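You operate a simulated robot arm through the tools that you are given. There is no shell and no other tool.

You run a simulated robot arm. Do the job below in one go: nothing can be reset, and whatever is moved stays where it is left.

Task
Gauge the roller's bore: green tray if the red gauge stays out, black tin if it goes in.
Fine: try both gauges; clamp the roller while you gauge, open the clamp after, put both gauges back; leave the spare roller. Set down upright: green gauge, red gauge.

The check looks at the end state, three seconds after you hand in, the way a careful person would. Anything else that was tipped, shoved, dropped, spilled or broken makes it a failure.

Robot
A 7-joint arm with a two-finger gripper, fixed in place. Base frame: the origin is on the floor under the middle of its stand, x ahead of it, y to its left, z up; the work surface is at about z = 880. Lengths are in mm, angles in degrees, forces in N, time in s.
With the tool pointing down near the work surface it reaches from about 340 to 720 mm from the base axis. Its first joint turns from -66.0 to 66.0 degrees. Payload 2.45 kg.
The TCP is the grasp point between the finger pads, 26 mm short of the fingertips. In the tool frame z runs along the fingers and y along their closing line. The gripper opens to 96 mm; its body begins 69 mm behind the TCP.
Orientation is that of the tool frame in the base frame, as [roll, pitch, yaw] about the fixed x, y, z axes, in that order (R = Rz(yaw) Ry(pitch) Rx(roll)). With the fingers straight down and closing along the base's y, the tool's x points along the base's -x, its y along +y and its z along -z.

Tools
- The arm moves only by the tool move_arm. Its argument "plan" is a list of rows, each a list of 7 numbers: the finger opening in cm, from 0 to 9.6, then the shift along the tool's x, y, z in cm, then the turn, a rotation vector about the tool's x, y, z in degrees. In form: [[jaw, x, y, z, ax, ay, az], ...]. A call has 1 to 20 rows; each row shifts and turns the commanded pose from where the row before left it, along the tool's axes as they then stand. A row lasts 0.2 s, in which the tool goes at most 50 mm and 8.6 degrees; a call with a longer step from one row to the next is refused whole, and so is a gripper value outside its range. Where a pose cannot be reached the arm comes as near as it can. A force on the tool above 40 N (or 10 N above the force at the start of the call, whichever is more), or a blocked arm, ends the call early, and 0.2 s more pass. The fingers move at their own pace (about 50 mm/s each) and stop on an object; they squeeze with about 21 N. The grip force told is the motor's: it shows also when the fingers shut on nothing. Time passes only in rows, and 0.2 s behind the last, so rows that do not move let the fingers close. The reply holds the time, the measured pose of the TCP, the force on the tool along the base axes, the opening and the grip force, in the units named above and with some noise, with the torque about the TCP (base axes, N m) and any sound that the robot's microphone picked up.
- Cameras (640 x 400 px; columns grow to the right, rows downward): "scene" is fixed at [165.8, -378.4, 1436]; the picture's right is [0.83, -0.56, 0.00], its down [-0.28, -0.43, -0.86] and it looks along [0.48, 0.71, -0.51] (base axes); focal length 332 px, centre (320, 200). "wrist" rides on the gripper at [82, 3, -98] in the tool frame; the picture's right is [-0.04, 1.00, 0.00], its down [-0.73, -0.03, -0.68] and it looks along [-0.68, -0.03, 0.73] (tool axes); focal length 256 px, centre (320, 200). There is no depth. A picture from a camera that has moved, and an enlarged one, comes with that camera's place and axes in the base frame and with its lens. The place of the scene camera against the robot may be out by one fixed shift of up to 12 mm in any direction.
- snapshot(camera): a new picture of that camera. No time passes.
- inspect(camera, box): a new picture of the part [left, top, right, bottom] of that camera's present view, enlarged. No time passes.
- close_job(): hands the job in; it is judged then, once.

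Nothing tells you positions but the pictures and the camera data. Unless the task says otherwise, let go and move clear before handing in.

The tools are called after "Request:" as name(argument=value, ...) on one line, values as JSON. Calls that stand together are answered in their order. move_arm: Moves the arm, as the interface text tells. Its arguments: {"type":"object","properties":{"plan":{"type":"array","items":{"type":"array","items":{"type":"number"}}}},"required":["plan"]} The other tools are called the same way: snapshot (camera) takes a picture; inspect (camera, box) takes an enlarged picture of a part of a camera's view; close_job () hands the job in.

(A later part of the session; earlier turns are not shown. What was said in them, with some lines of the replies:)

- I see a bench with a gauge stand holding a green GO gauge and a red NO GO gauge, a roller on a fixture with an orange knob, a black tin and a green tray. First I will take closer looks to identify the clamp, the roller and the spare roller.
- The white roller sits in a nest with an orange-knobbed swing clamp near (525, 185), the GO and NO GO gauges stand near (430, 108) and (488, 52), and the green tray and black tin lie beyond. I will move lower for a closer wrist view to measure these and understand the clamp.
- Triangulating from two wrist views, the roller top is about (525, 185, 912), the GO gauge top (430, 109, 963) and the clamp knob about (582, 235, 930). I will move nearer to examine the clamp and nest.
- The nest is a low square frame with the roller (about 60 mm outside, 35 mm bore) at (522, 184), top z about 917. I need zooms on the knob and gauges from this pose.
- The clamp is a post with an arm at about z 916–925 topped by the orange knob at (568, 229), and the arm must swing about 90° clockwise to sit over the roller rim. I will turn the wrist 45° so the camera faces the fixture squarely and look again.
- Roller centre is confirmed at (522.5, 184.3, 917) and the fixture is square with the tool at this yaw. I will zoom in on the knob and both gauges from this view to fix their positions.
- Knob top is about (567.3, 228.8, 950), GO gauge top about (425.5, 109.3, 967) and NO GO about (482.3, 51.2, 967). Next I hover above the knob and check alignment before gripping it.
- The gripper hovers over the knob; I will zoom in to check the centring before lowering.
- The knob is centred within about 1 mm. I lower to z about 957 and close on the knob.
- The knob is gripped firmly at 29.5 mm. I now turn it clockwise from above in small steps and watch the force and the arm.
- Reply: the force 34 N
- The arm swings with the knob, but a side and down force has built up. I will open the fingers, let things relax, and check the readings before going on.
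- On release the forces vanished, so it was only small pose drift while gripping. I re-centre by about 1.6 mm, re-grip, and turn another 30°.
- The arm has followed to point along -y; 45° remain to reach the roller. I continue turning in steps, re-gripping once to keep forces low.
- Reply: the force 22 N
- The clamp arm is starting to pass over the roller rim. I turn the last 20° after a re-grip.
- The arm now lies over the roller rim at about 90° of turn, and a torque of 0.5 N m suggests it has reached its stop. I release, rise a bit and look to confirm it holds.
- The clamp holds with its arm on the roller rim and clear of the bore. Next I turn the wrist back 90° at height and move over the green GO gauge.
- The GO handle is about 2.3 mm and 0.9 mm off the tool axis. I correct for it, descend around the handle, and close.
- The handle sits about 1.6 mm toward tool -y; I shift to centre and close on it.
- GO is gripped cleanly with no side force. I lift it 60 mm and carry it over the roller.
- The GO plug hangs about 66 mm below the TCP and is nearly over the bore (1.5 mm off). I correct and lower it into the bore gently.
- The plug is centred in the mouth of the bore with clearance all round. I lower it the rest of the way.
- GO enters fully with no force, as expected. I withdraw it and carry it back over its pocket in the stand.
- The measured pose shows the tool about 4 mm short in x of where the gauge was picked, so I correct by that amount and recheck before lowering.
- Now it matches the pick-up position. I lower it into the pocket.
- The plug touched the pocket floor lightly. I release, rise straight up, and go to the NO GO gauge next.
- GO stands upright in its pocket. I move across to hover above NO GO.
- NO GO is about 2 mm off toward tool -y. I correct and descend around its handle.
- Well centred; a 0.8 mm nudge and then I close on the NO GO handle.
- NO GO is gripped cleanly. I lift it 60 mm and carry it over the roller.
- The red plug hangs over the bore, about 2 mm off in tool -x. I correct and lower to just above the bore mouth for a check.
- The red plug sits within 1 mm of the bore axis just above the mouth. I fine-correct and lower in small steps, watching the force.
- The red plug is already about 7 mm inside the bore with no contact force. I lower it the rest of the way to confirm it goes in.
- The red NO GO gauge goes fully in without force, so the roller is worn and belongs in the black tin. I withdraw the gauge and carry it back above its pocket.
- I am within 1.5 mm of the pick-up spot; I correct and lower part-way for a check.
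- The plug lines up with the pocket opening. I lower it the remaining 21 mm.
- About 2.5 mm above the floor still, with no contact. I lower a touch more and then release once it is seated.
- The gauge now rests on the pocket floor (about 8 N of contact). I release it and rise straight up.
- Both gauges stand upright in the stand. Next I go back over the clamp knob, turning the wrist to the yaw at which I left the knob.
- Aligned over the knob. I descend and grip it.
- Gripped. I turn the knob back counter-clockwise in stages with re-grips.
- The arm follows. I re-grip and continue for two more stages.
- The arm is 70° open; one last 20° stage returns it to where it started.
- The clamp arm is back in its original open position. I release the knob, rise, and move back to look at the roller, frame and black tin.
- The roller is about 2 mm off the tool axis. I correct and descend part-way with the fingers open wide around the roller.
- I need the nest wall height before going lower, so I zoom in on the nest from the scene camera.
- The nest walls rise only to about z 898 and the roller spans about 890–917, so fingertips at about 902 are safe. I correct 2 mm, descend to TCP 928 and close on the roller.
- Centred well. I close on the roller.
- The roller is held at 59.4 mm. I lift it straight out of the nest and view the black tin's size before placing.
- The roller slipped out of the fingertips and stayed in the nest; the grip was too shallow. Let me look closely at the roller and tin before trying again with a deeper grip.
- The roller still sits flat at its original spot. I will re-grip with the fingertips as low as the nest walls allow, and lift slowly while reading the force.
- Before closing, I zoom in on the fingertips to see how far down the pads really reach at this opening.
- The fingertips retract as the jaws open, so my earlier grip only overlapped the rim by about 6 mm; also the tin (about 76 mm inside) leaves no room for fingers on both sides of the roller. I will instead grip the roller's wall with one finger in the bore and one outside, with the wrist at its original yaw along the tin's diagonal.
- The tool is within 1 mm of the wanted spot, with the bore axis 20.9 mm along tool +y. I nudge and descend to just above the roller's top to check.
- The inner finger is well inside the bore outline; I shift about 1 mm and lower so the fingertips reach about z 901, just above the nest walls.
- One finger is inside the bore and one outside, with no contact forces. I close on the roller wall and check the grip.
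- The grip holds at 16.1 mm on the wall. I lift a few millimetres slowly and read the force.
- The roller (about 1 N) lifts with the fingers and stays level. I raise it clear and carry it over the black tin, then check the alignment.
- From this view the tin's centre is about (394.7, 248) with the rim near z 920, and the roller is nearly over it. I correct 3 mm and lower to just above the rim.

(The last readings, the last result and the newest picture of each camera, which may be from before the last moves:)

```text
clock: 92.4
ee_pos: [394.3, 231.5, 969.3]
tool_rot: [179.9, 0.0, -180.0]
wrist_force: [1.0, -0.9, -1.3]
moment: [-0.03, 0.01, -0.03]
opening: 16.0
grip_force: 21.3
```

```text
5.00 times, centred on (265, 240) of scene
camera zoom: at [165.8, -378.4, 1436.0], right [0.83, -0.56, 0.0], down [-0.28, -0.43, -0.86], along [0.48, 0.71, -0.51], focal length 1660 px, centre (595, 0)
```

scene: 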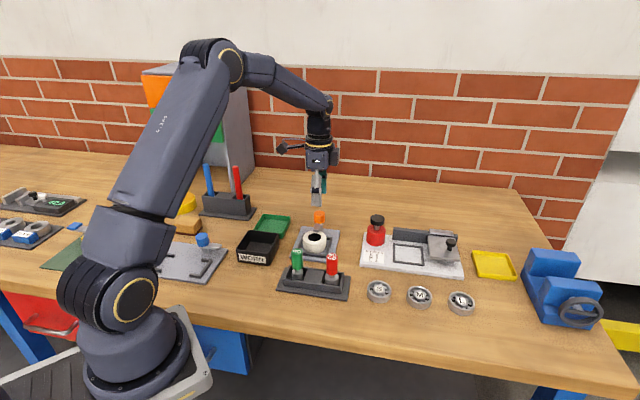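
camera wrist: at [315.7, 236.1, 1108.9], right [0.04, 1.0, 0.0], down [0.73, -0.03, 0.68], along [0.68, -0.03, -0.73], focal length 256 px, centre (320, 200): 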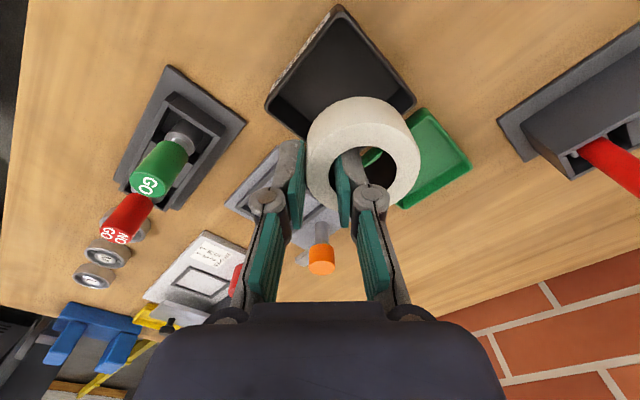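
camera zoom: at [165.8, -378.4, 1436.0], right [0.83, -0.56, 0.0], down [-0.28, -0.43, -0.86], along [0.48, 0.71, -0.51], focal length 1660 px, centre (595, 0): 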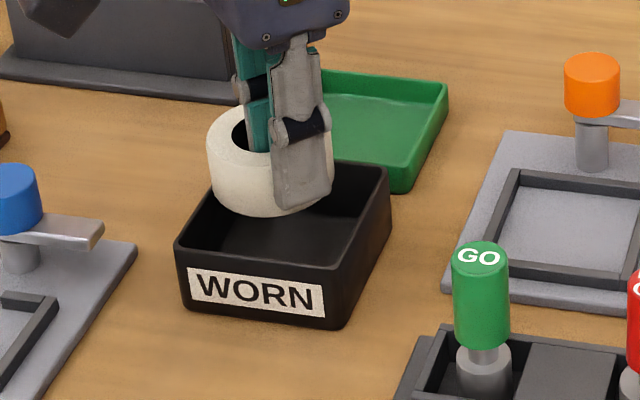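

The roller is centred as planned (5 mm toward the far corner so the outer finger clears). I lower it part-way into the tin and check forces.

Request:
move_arm(plan=[[0.5, 0, 0.05, 0.8, 0, 0, 0], [0.5, 0, 0, 0.8, 0, 0, 0], [0.5, 0, 0, 0.8, 0, 0, 0], [0.5, 0, 0, 0.5, 0, 0, 0], [0.5, 0, 0, 0, 0, 0, 0], [0.5, 0, 0, 0, 0, 0, 0]])

Request:
inspect(camera="wrist", box=[200, 0, 460, 200])

Request:
inspect(camera="scene", box=[220, 200, 310, 280])

```text
clock: 93.8
ee_pos: [395.7, 230.7, 938.9]
tool_rot: [180.0, 0.1, 180.0]
wrist_force: [0.1, -0.6, -0.2]
moment: [-0.03, 0.01, 0.02]
opening: 16.3
grip_force: 21.1
```

```text
2.00 times, centred on (330, 100) of wrist
camera zoom: at [312.5, 235.4, 1036.8], right [0.04, 1.0, 0.0], down [0.73, -0.03, 0.68], along [0.68, -0.03, -0.73], focal length 512 px, centre (300, 400)
```

zoom: 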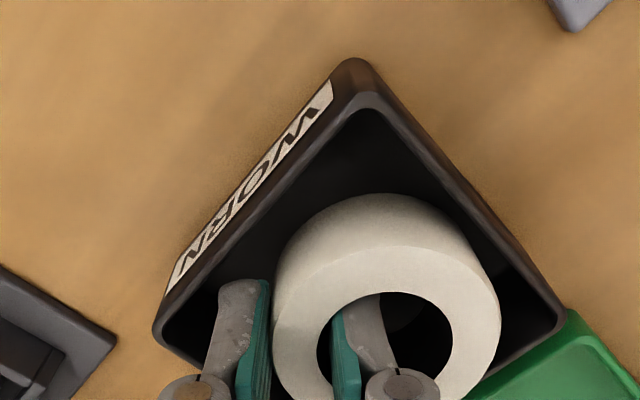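

```text
5.00 times, centred on (265, 240) of scene
camera zoom: at [165.8, -378.4, 1436.0], right [0.83, -0.56, 0.0], down [-0.28, -0.43, -0.86], along [0.48, 0.71, -0.51], focal length 1660 px, centre (595, 0)
```

zoom: 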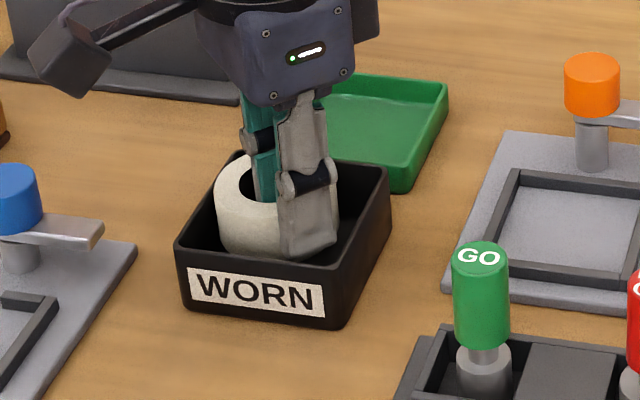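

The roller is inside the tin with no contact. I lower further toward the floor.

Request:
move_arm(plan=[[0.5, 0, 0, 0.5, 0, 0, 0], [0.5, 0, 0, 0.5, 0, 0, 0], [0.5, 0, 0, 0.4, 0, 0, 0], [0.5, 0, 0, 0.2, 0, 0, 0], [0.5, 0, 0, 0, 0, 0, 0]])

Request:
inspect(camera="wrist", box=[200, 0, 460, 200])

Request:
inspect(camera="scene", box=[220, 200, 310, 280])

```text
clock: 95.0
ee_pos: [395.1, 232.1, 921.9]
tool_rot: [-180.0, 0.1, -180.0]
wrist_force: [-0.2, -0.2, -0.9]
moment: [-0.03, -0.02, -0.01]
opening: 16.0
grip_force: 20.8
```

```text
2.00 times, centred on (330, 100) of wrist
camera zoom: at [312.8, 235.1, 1020.7], right [0.04, 1.0, 0.0], down [0.73, -0.03, 0.68], along [0.68, -0.03, -0.73], focal length 512 px, centre (300, 400)
```

zoom: 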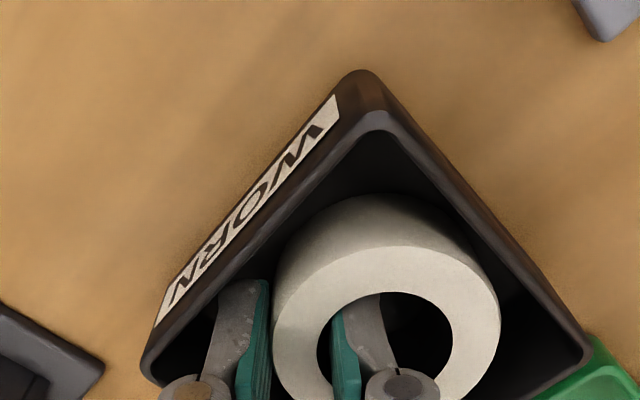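

```text
5.00 times, centred on (265, 240) of scene
camera zoom: at [165.8, -378.4, 1436.0], right [0.83, -0.56, 0.0], down [-0.28, -0.43, -0.86], along [0.48, 0.71, -0.51], focal length 1660 px, centre (595, 0)
```

zoom: 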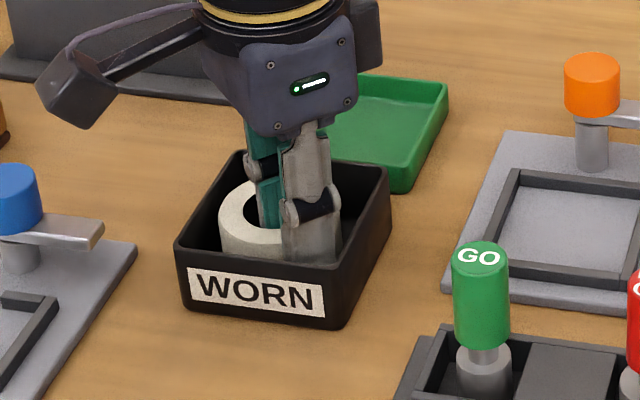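

No contact yet at TCP 922. I go down in 1 mm steps until it touches the floor.

Request:
move_arm(plan=[[0.5, 0, 0, 0.1, 0, 0, 0], [0.5, 0, 0, 0.1, 0, 0, 0], [0.5, 0, 0, 0, 0, 0, 0], [0.5, 0, 0, 0, 0, 0, 0]])

```text
clock: 96.0
ee_pos: [395.9, 230.4, 922.3]
tool_rot: [-180.0, 0.0, -180.0]
wrist_force: [0.6, 0.0, -1.9]
moment: [-0.02, 0.0, 0.03]
opening: 15.9
grip_force: 20.8
```

Request:
move_arm(plan=[[0.5, 0, 0, 0.1, 0, 0, 0], [0.5, 0, 0, 0.1, 0, 0, 0], [0.5, 0, 0, 0, 0, 0, 0], [0.5, 0, 0, 0, 0, 0, 0]])

```text
clock: 97.0
ee_pos: [396.0, 231.6, 920.6]
tool_rot: [179.9, 0.0, 180.0]
wrist_force: [1.7, -2.0, 15.8]
moment: [-0.05, -0.11, 0.03]
opening: 15.9
grip_force: 21.1
```

The roller is down on the tin floor. I ease off a little, open the fingers slightly, and withdraw straight up.

Request:
move_arm(plan=[[0.5, 0, 0, -0.1, 0, 0, 0], [0.5, 0, 0, 0, 0, 0, 0], [2.0, 0, 0, 0, 0, 0, 0], [2.0, 0, 0, 0, 0, 0, 0], [2.0, 0, 0, 0, 0, 0, 0]])

Request:
inspect(camera="wrist", box=[200, 0, 460, 200])

Request:
inspect(camera="scene", box=[220, 200, 310, 280])

```text
clock: 98.2
ee_pos: [394.3, 232.3, 922.0]
tool_rot: [-180.0, 0.0, 180.0]
wrist_force: [0.2, -0.1, 0.0]
moment: [-0.01, -0.01, -0.01]
opening: 19.9
grip_force: 0.2
```

```text
2.00 times, centred on (330, 100) of wrist
camera zoom: at [312.5, 235.0, 1019.2], right [0.04, 1.0, 0.0], down [0.73, -0.03, 0.68], along [0.68, -0.03, -0.73], focal length 512 px, centre (300, 400)
```

zoom: 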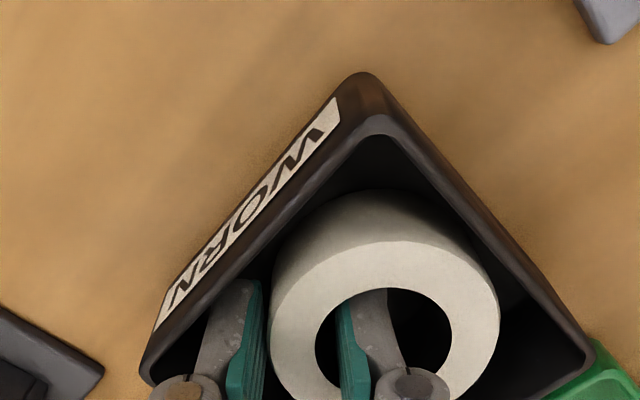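

```text
5.00 times, centred on (265, 240) of scene
camera zoom: at [165.8, -378.4, 1436.0], right [0.83, -0.56, 0.0], down [-0.28, -0.43, -0.86], along [0.48, 0.71, -0.51], focal length 1660 px, centre (595, 0)
```

zoom: 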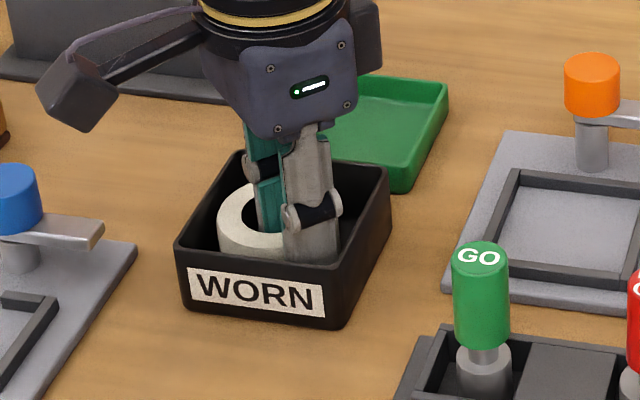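

Released with zero force and the roller flat in the tin. I withdraw slowly.

Request:
move_arm(plan=[[2.0, 0, 0, -0.5, 0, 0, 0], [2.0, 0, 0, -0.8, 0, 0, 0], [2.0, 0, 0, -1.2, 0, 0, 0], [2.0, 0, 0, -1.5, 0, 0, 0], [2.0, 0, 0, -2.5, 0, 0, 0], [2.0, 0, 0, -4.0, 0, 0, 0], [2.0, 0, 0, -4.0, 0, 0, 0], [2.0, 0, 0, 0, 0, 0, 0]])

Request:
snapshot(camera="wrist")

Request:
inspect(camera="scene", box=[200, 180, 380, 310])

```text
clock: 100.0
ee_pos: [396.1, 229.1, 1064.4]
tool_rot: [-180.0, 0.0, 180.0]
wrist_force: [-0.4, 0.3, -0.6]
moment: [0.02, 0.0, 0.02]
opening: 19.7
grip_force: 0.1
```

```text
taken
camera wrist: at [314.1, 233.2, 1161.4], right [0.04, 1.0, 0.0], down [0.73, -0.03, 0.68], along [0.68, -0.03, -0.73], focal length 256 px, centre (320, 200)
```

wrist: 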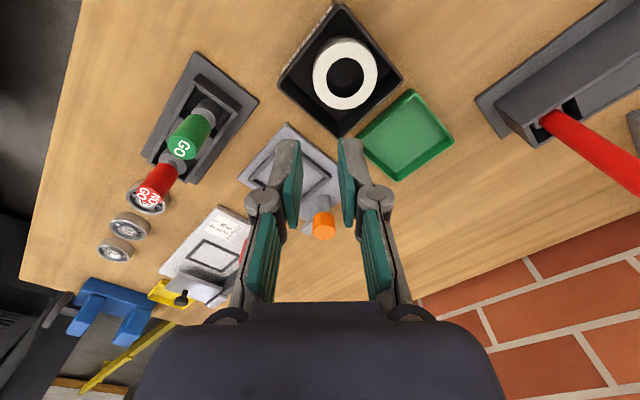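

```text
3.08 times, centred on (290, 245) of scene
camera zoom: at [165.8, -378.4, 1436.0], right [0.83, -0.56, 0.0], down [-0.28, -0.43, -0.86], along [0.48, 0.71, -0.51], focal length 1021 px, centre (412, 62)
```

zoom: 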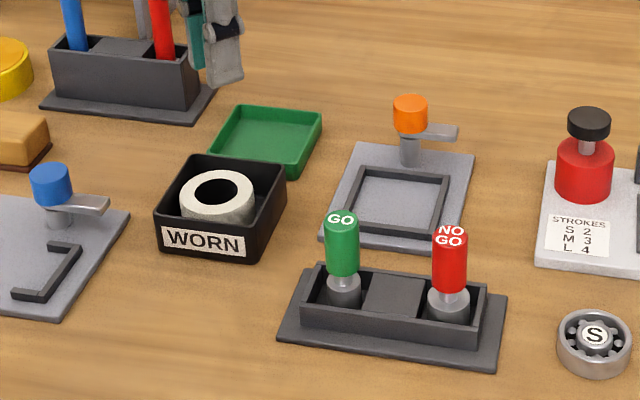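

The roller lies flat in the WORN tin, the clamp is open, and both gauges stand upright. I retreat upward and take a final overall look before handing in.

Request:
move_arm(plan=[[2.0, 0, 0, -3.0, 0, 0, 0], [2.0, 0, 0, -4.0, 0, 0, 0], [2.0, 0, -2.0, -4.0, 0, 0, 0], [2.0, 0, -3.5, -3.0, 0, 0, 0], [2.0, 0, -3.5, 0, 0, 0, 0], [2.0, 0, 0, 0, 0, 0, 0], [2.0, 0, 0, 0, 0, 0, 0]])

Request:
snapshot(camera="scene")

Request:
snapshot(camera="wrist")

Request:
inspect(camera="scene", box=[220, 200, 360, 305])

```text
clock: 101.6
ee_pos: [398.2, 143.4, 1206.9]
tool_rot: [-180.0, 0.0, -180.0]
wrist_force: [0.4, -0.3, 0.9]
moment: [0.01, 0.03, -0.03]
opening: 20.0
grip_force: 0.0
```

```text
taken
```

scene: 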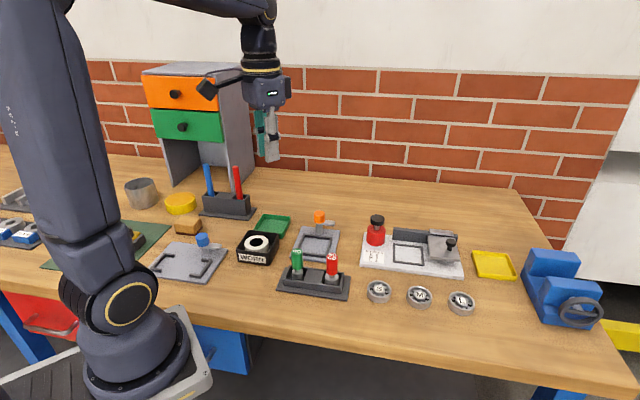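

```text
taken
camera wrist: at [315.5, 147.4, 1304.8], right [0.04, 1.0, 0.0], down [0.73, -0.03, 0.68], along [0.68, -0.03, -0.73], focal length 256 px, centre (320, 200)
```

wrist: 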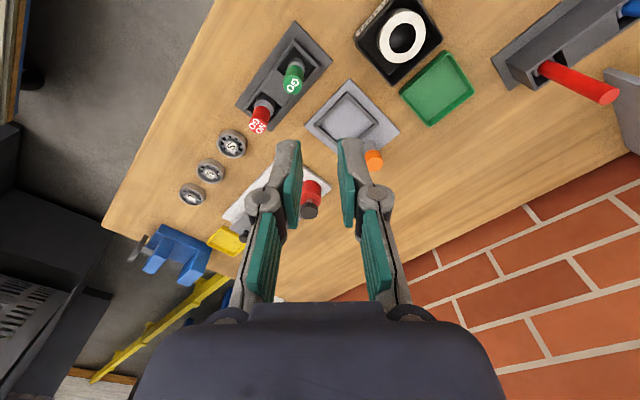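

```text
3.81 times, centred on (290, 252) of scene
camera zoom: at [165.8, -378.4, 1436.0], right [0.83, -0.56, 0.0], down [-0.28, -0.43, -0.86], along [0.48, 0.71, -0.51], focal length 1264 px, centre (434, 0)
```

zoom: 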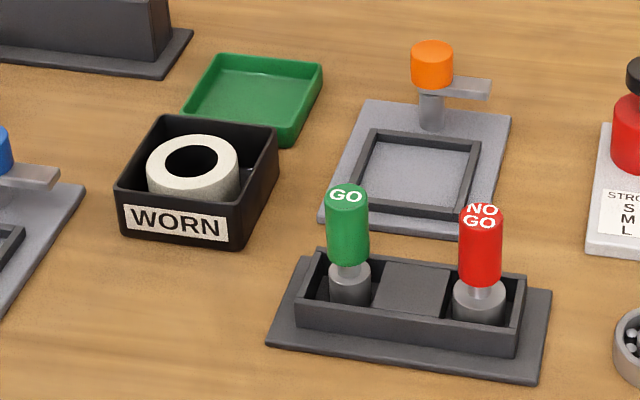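

The red gauge went in, and the roller now lies in the black WORN tin. Both gauges stand upright in their pockets, the clamp is open, and nothing else has been disturbed. I never saw the spare roller, so it has not been touched. The arm is clear, so I hand the job in.

Request:
close_job()

```text
The job is handed in.
```

The roller is worn: the red NO GO gauge went all the way into its bore with no resistance, so I put the roller in the black WORN tin.

- **Gauging:** I tried both gauges with the roller clamped. The green GO gauge also went fully in.
- **Gauges and clamp:** both gauges are back in their stand, upright, and the clamp is open in its original position.
- **Slip while lifting:** my first grip on the roller was too shallow, and it slipped off without shifting the roller in its nest. The second grip held, and I set the roller flat on the tin floor.
- **Spare roller:** I never saw it in any picture, so I didn't touch it.

In the last pictures I took before handing in, nothing else looked moved or tipped, and the arm was clear of the bench.
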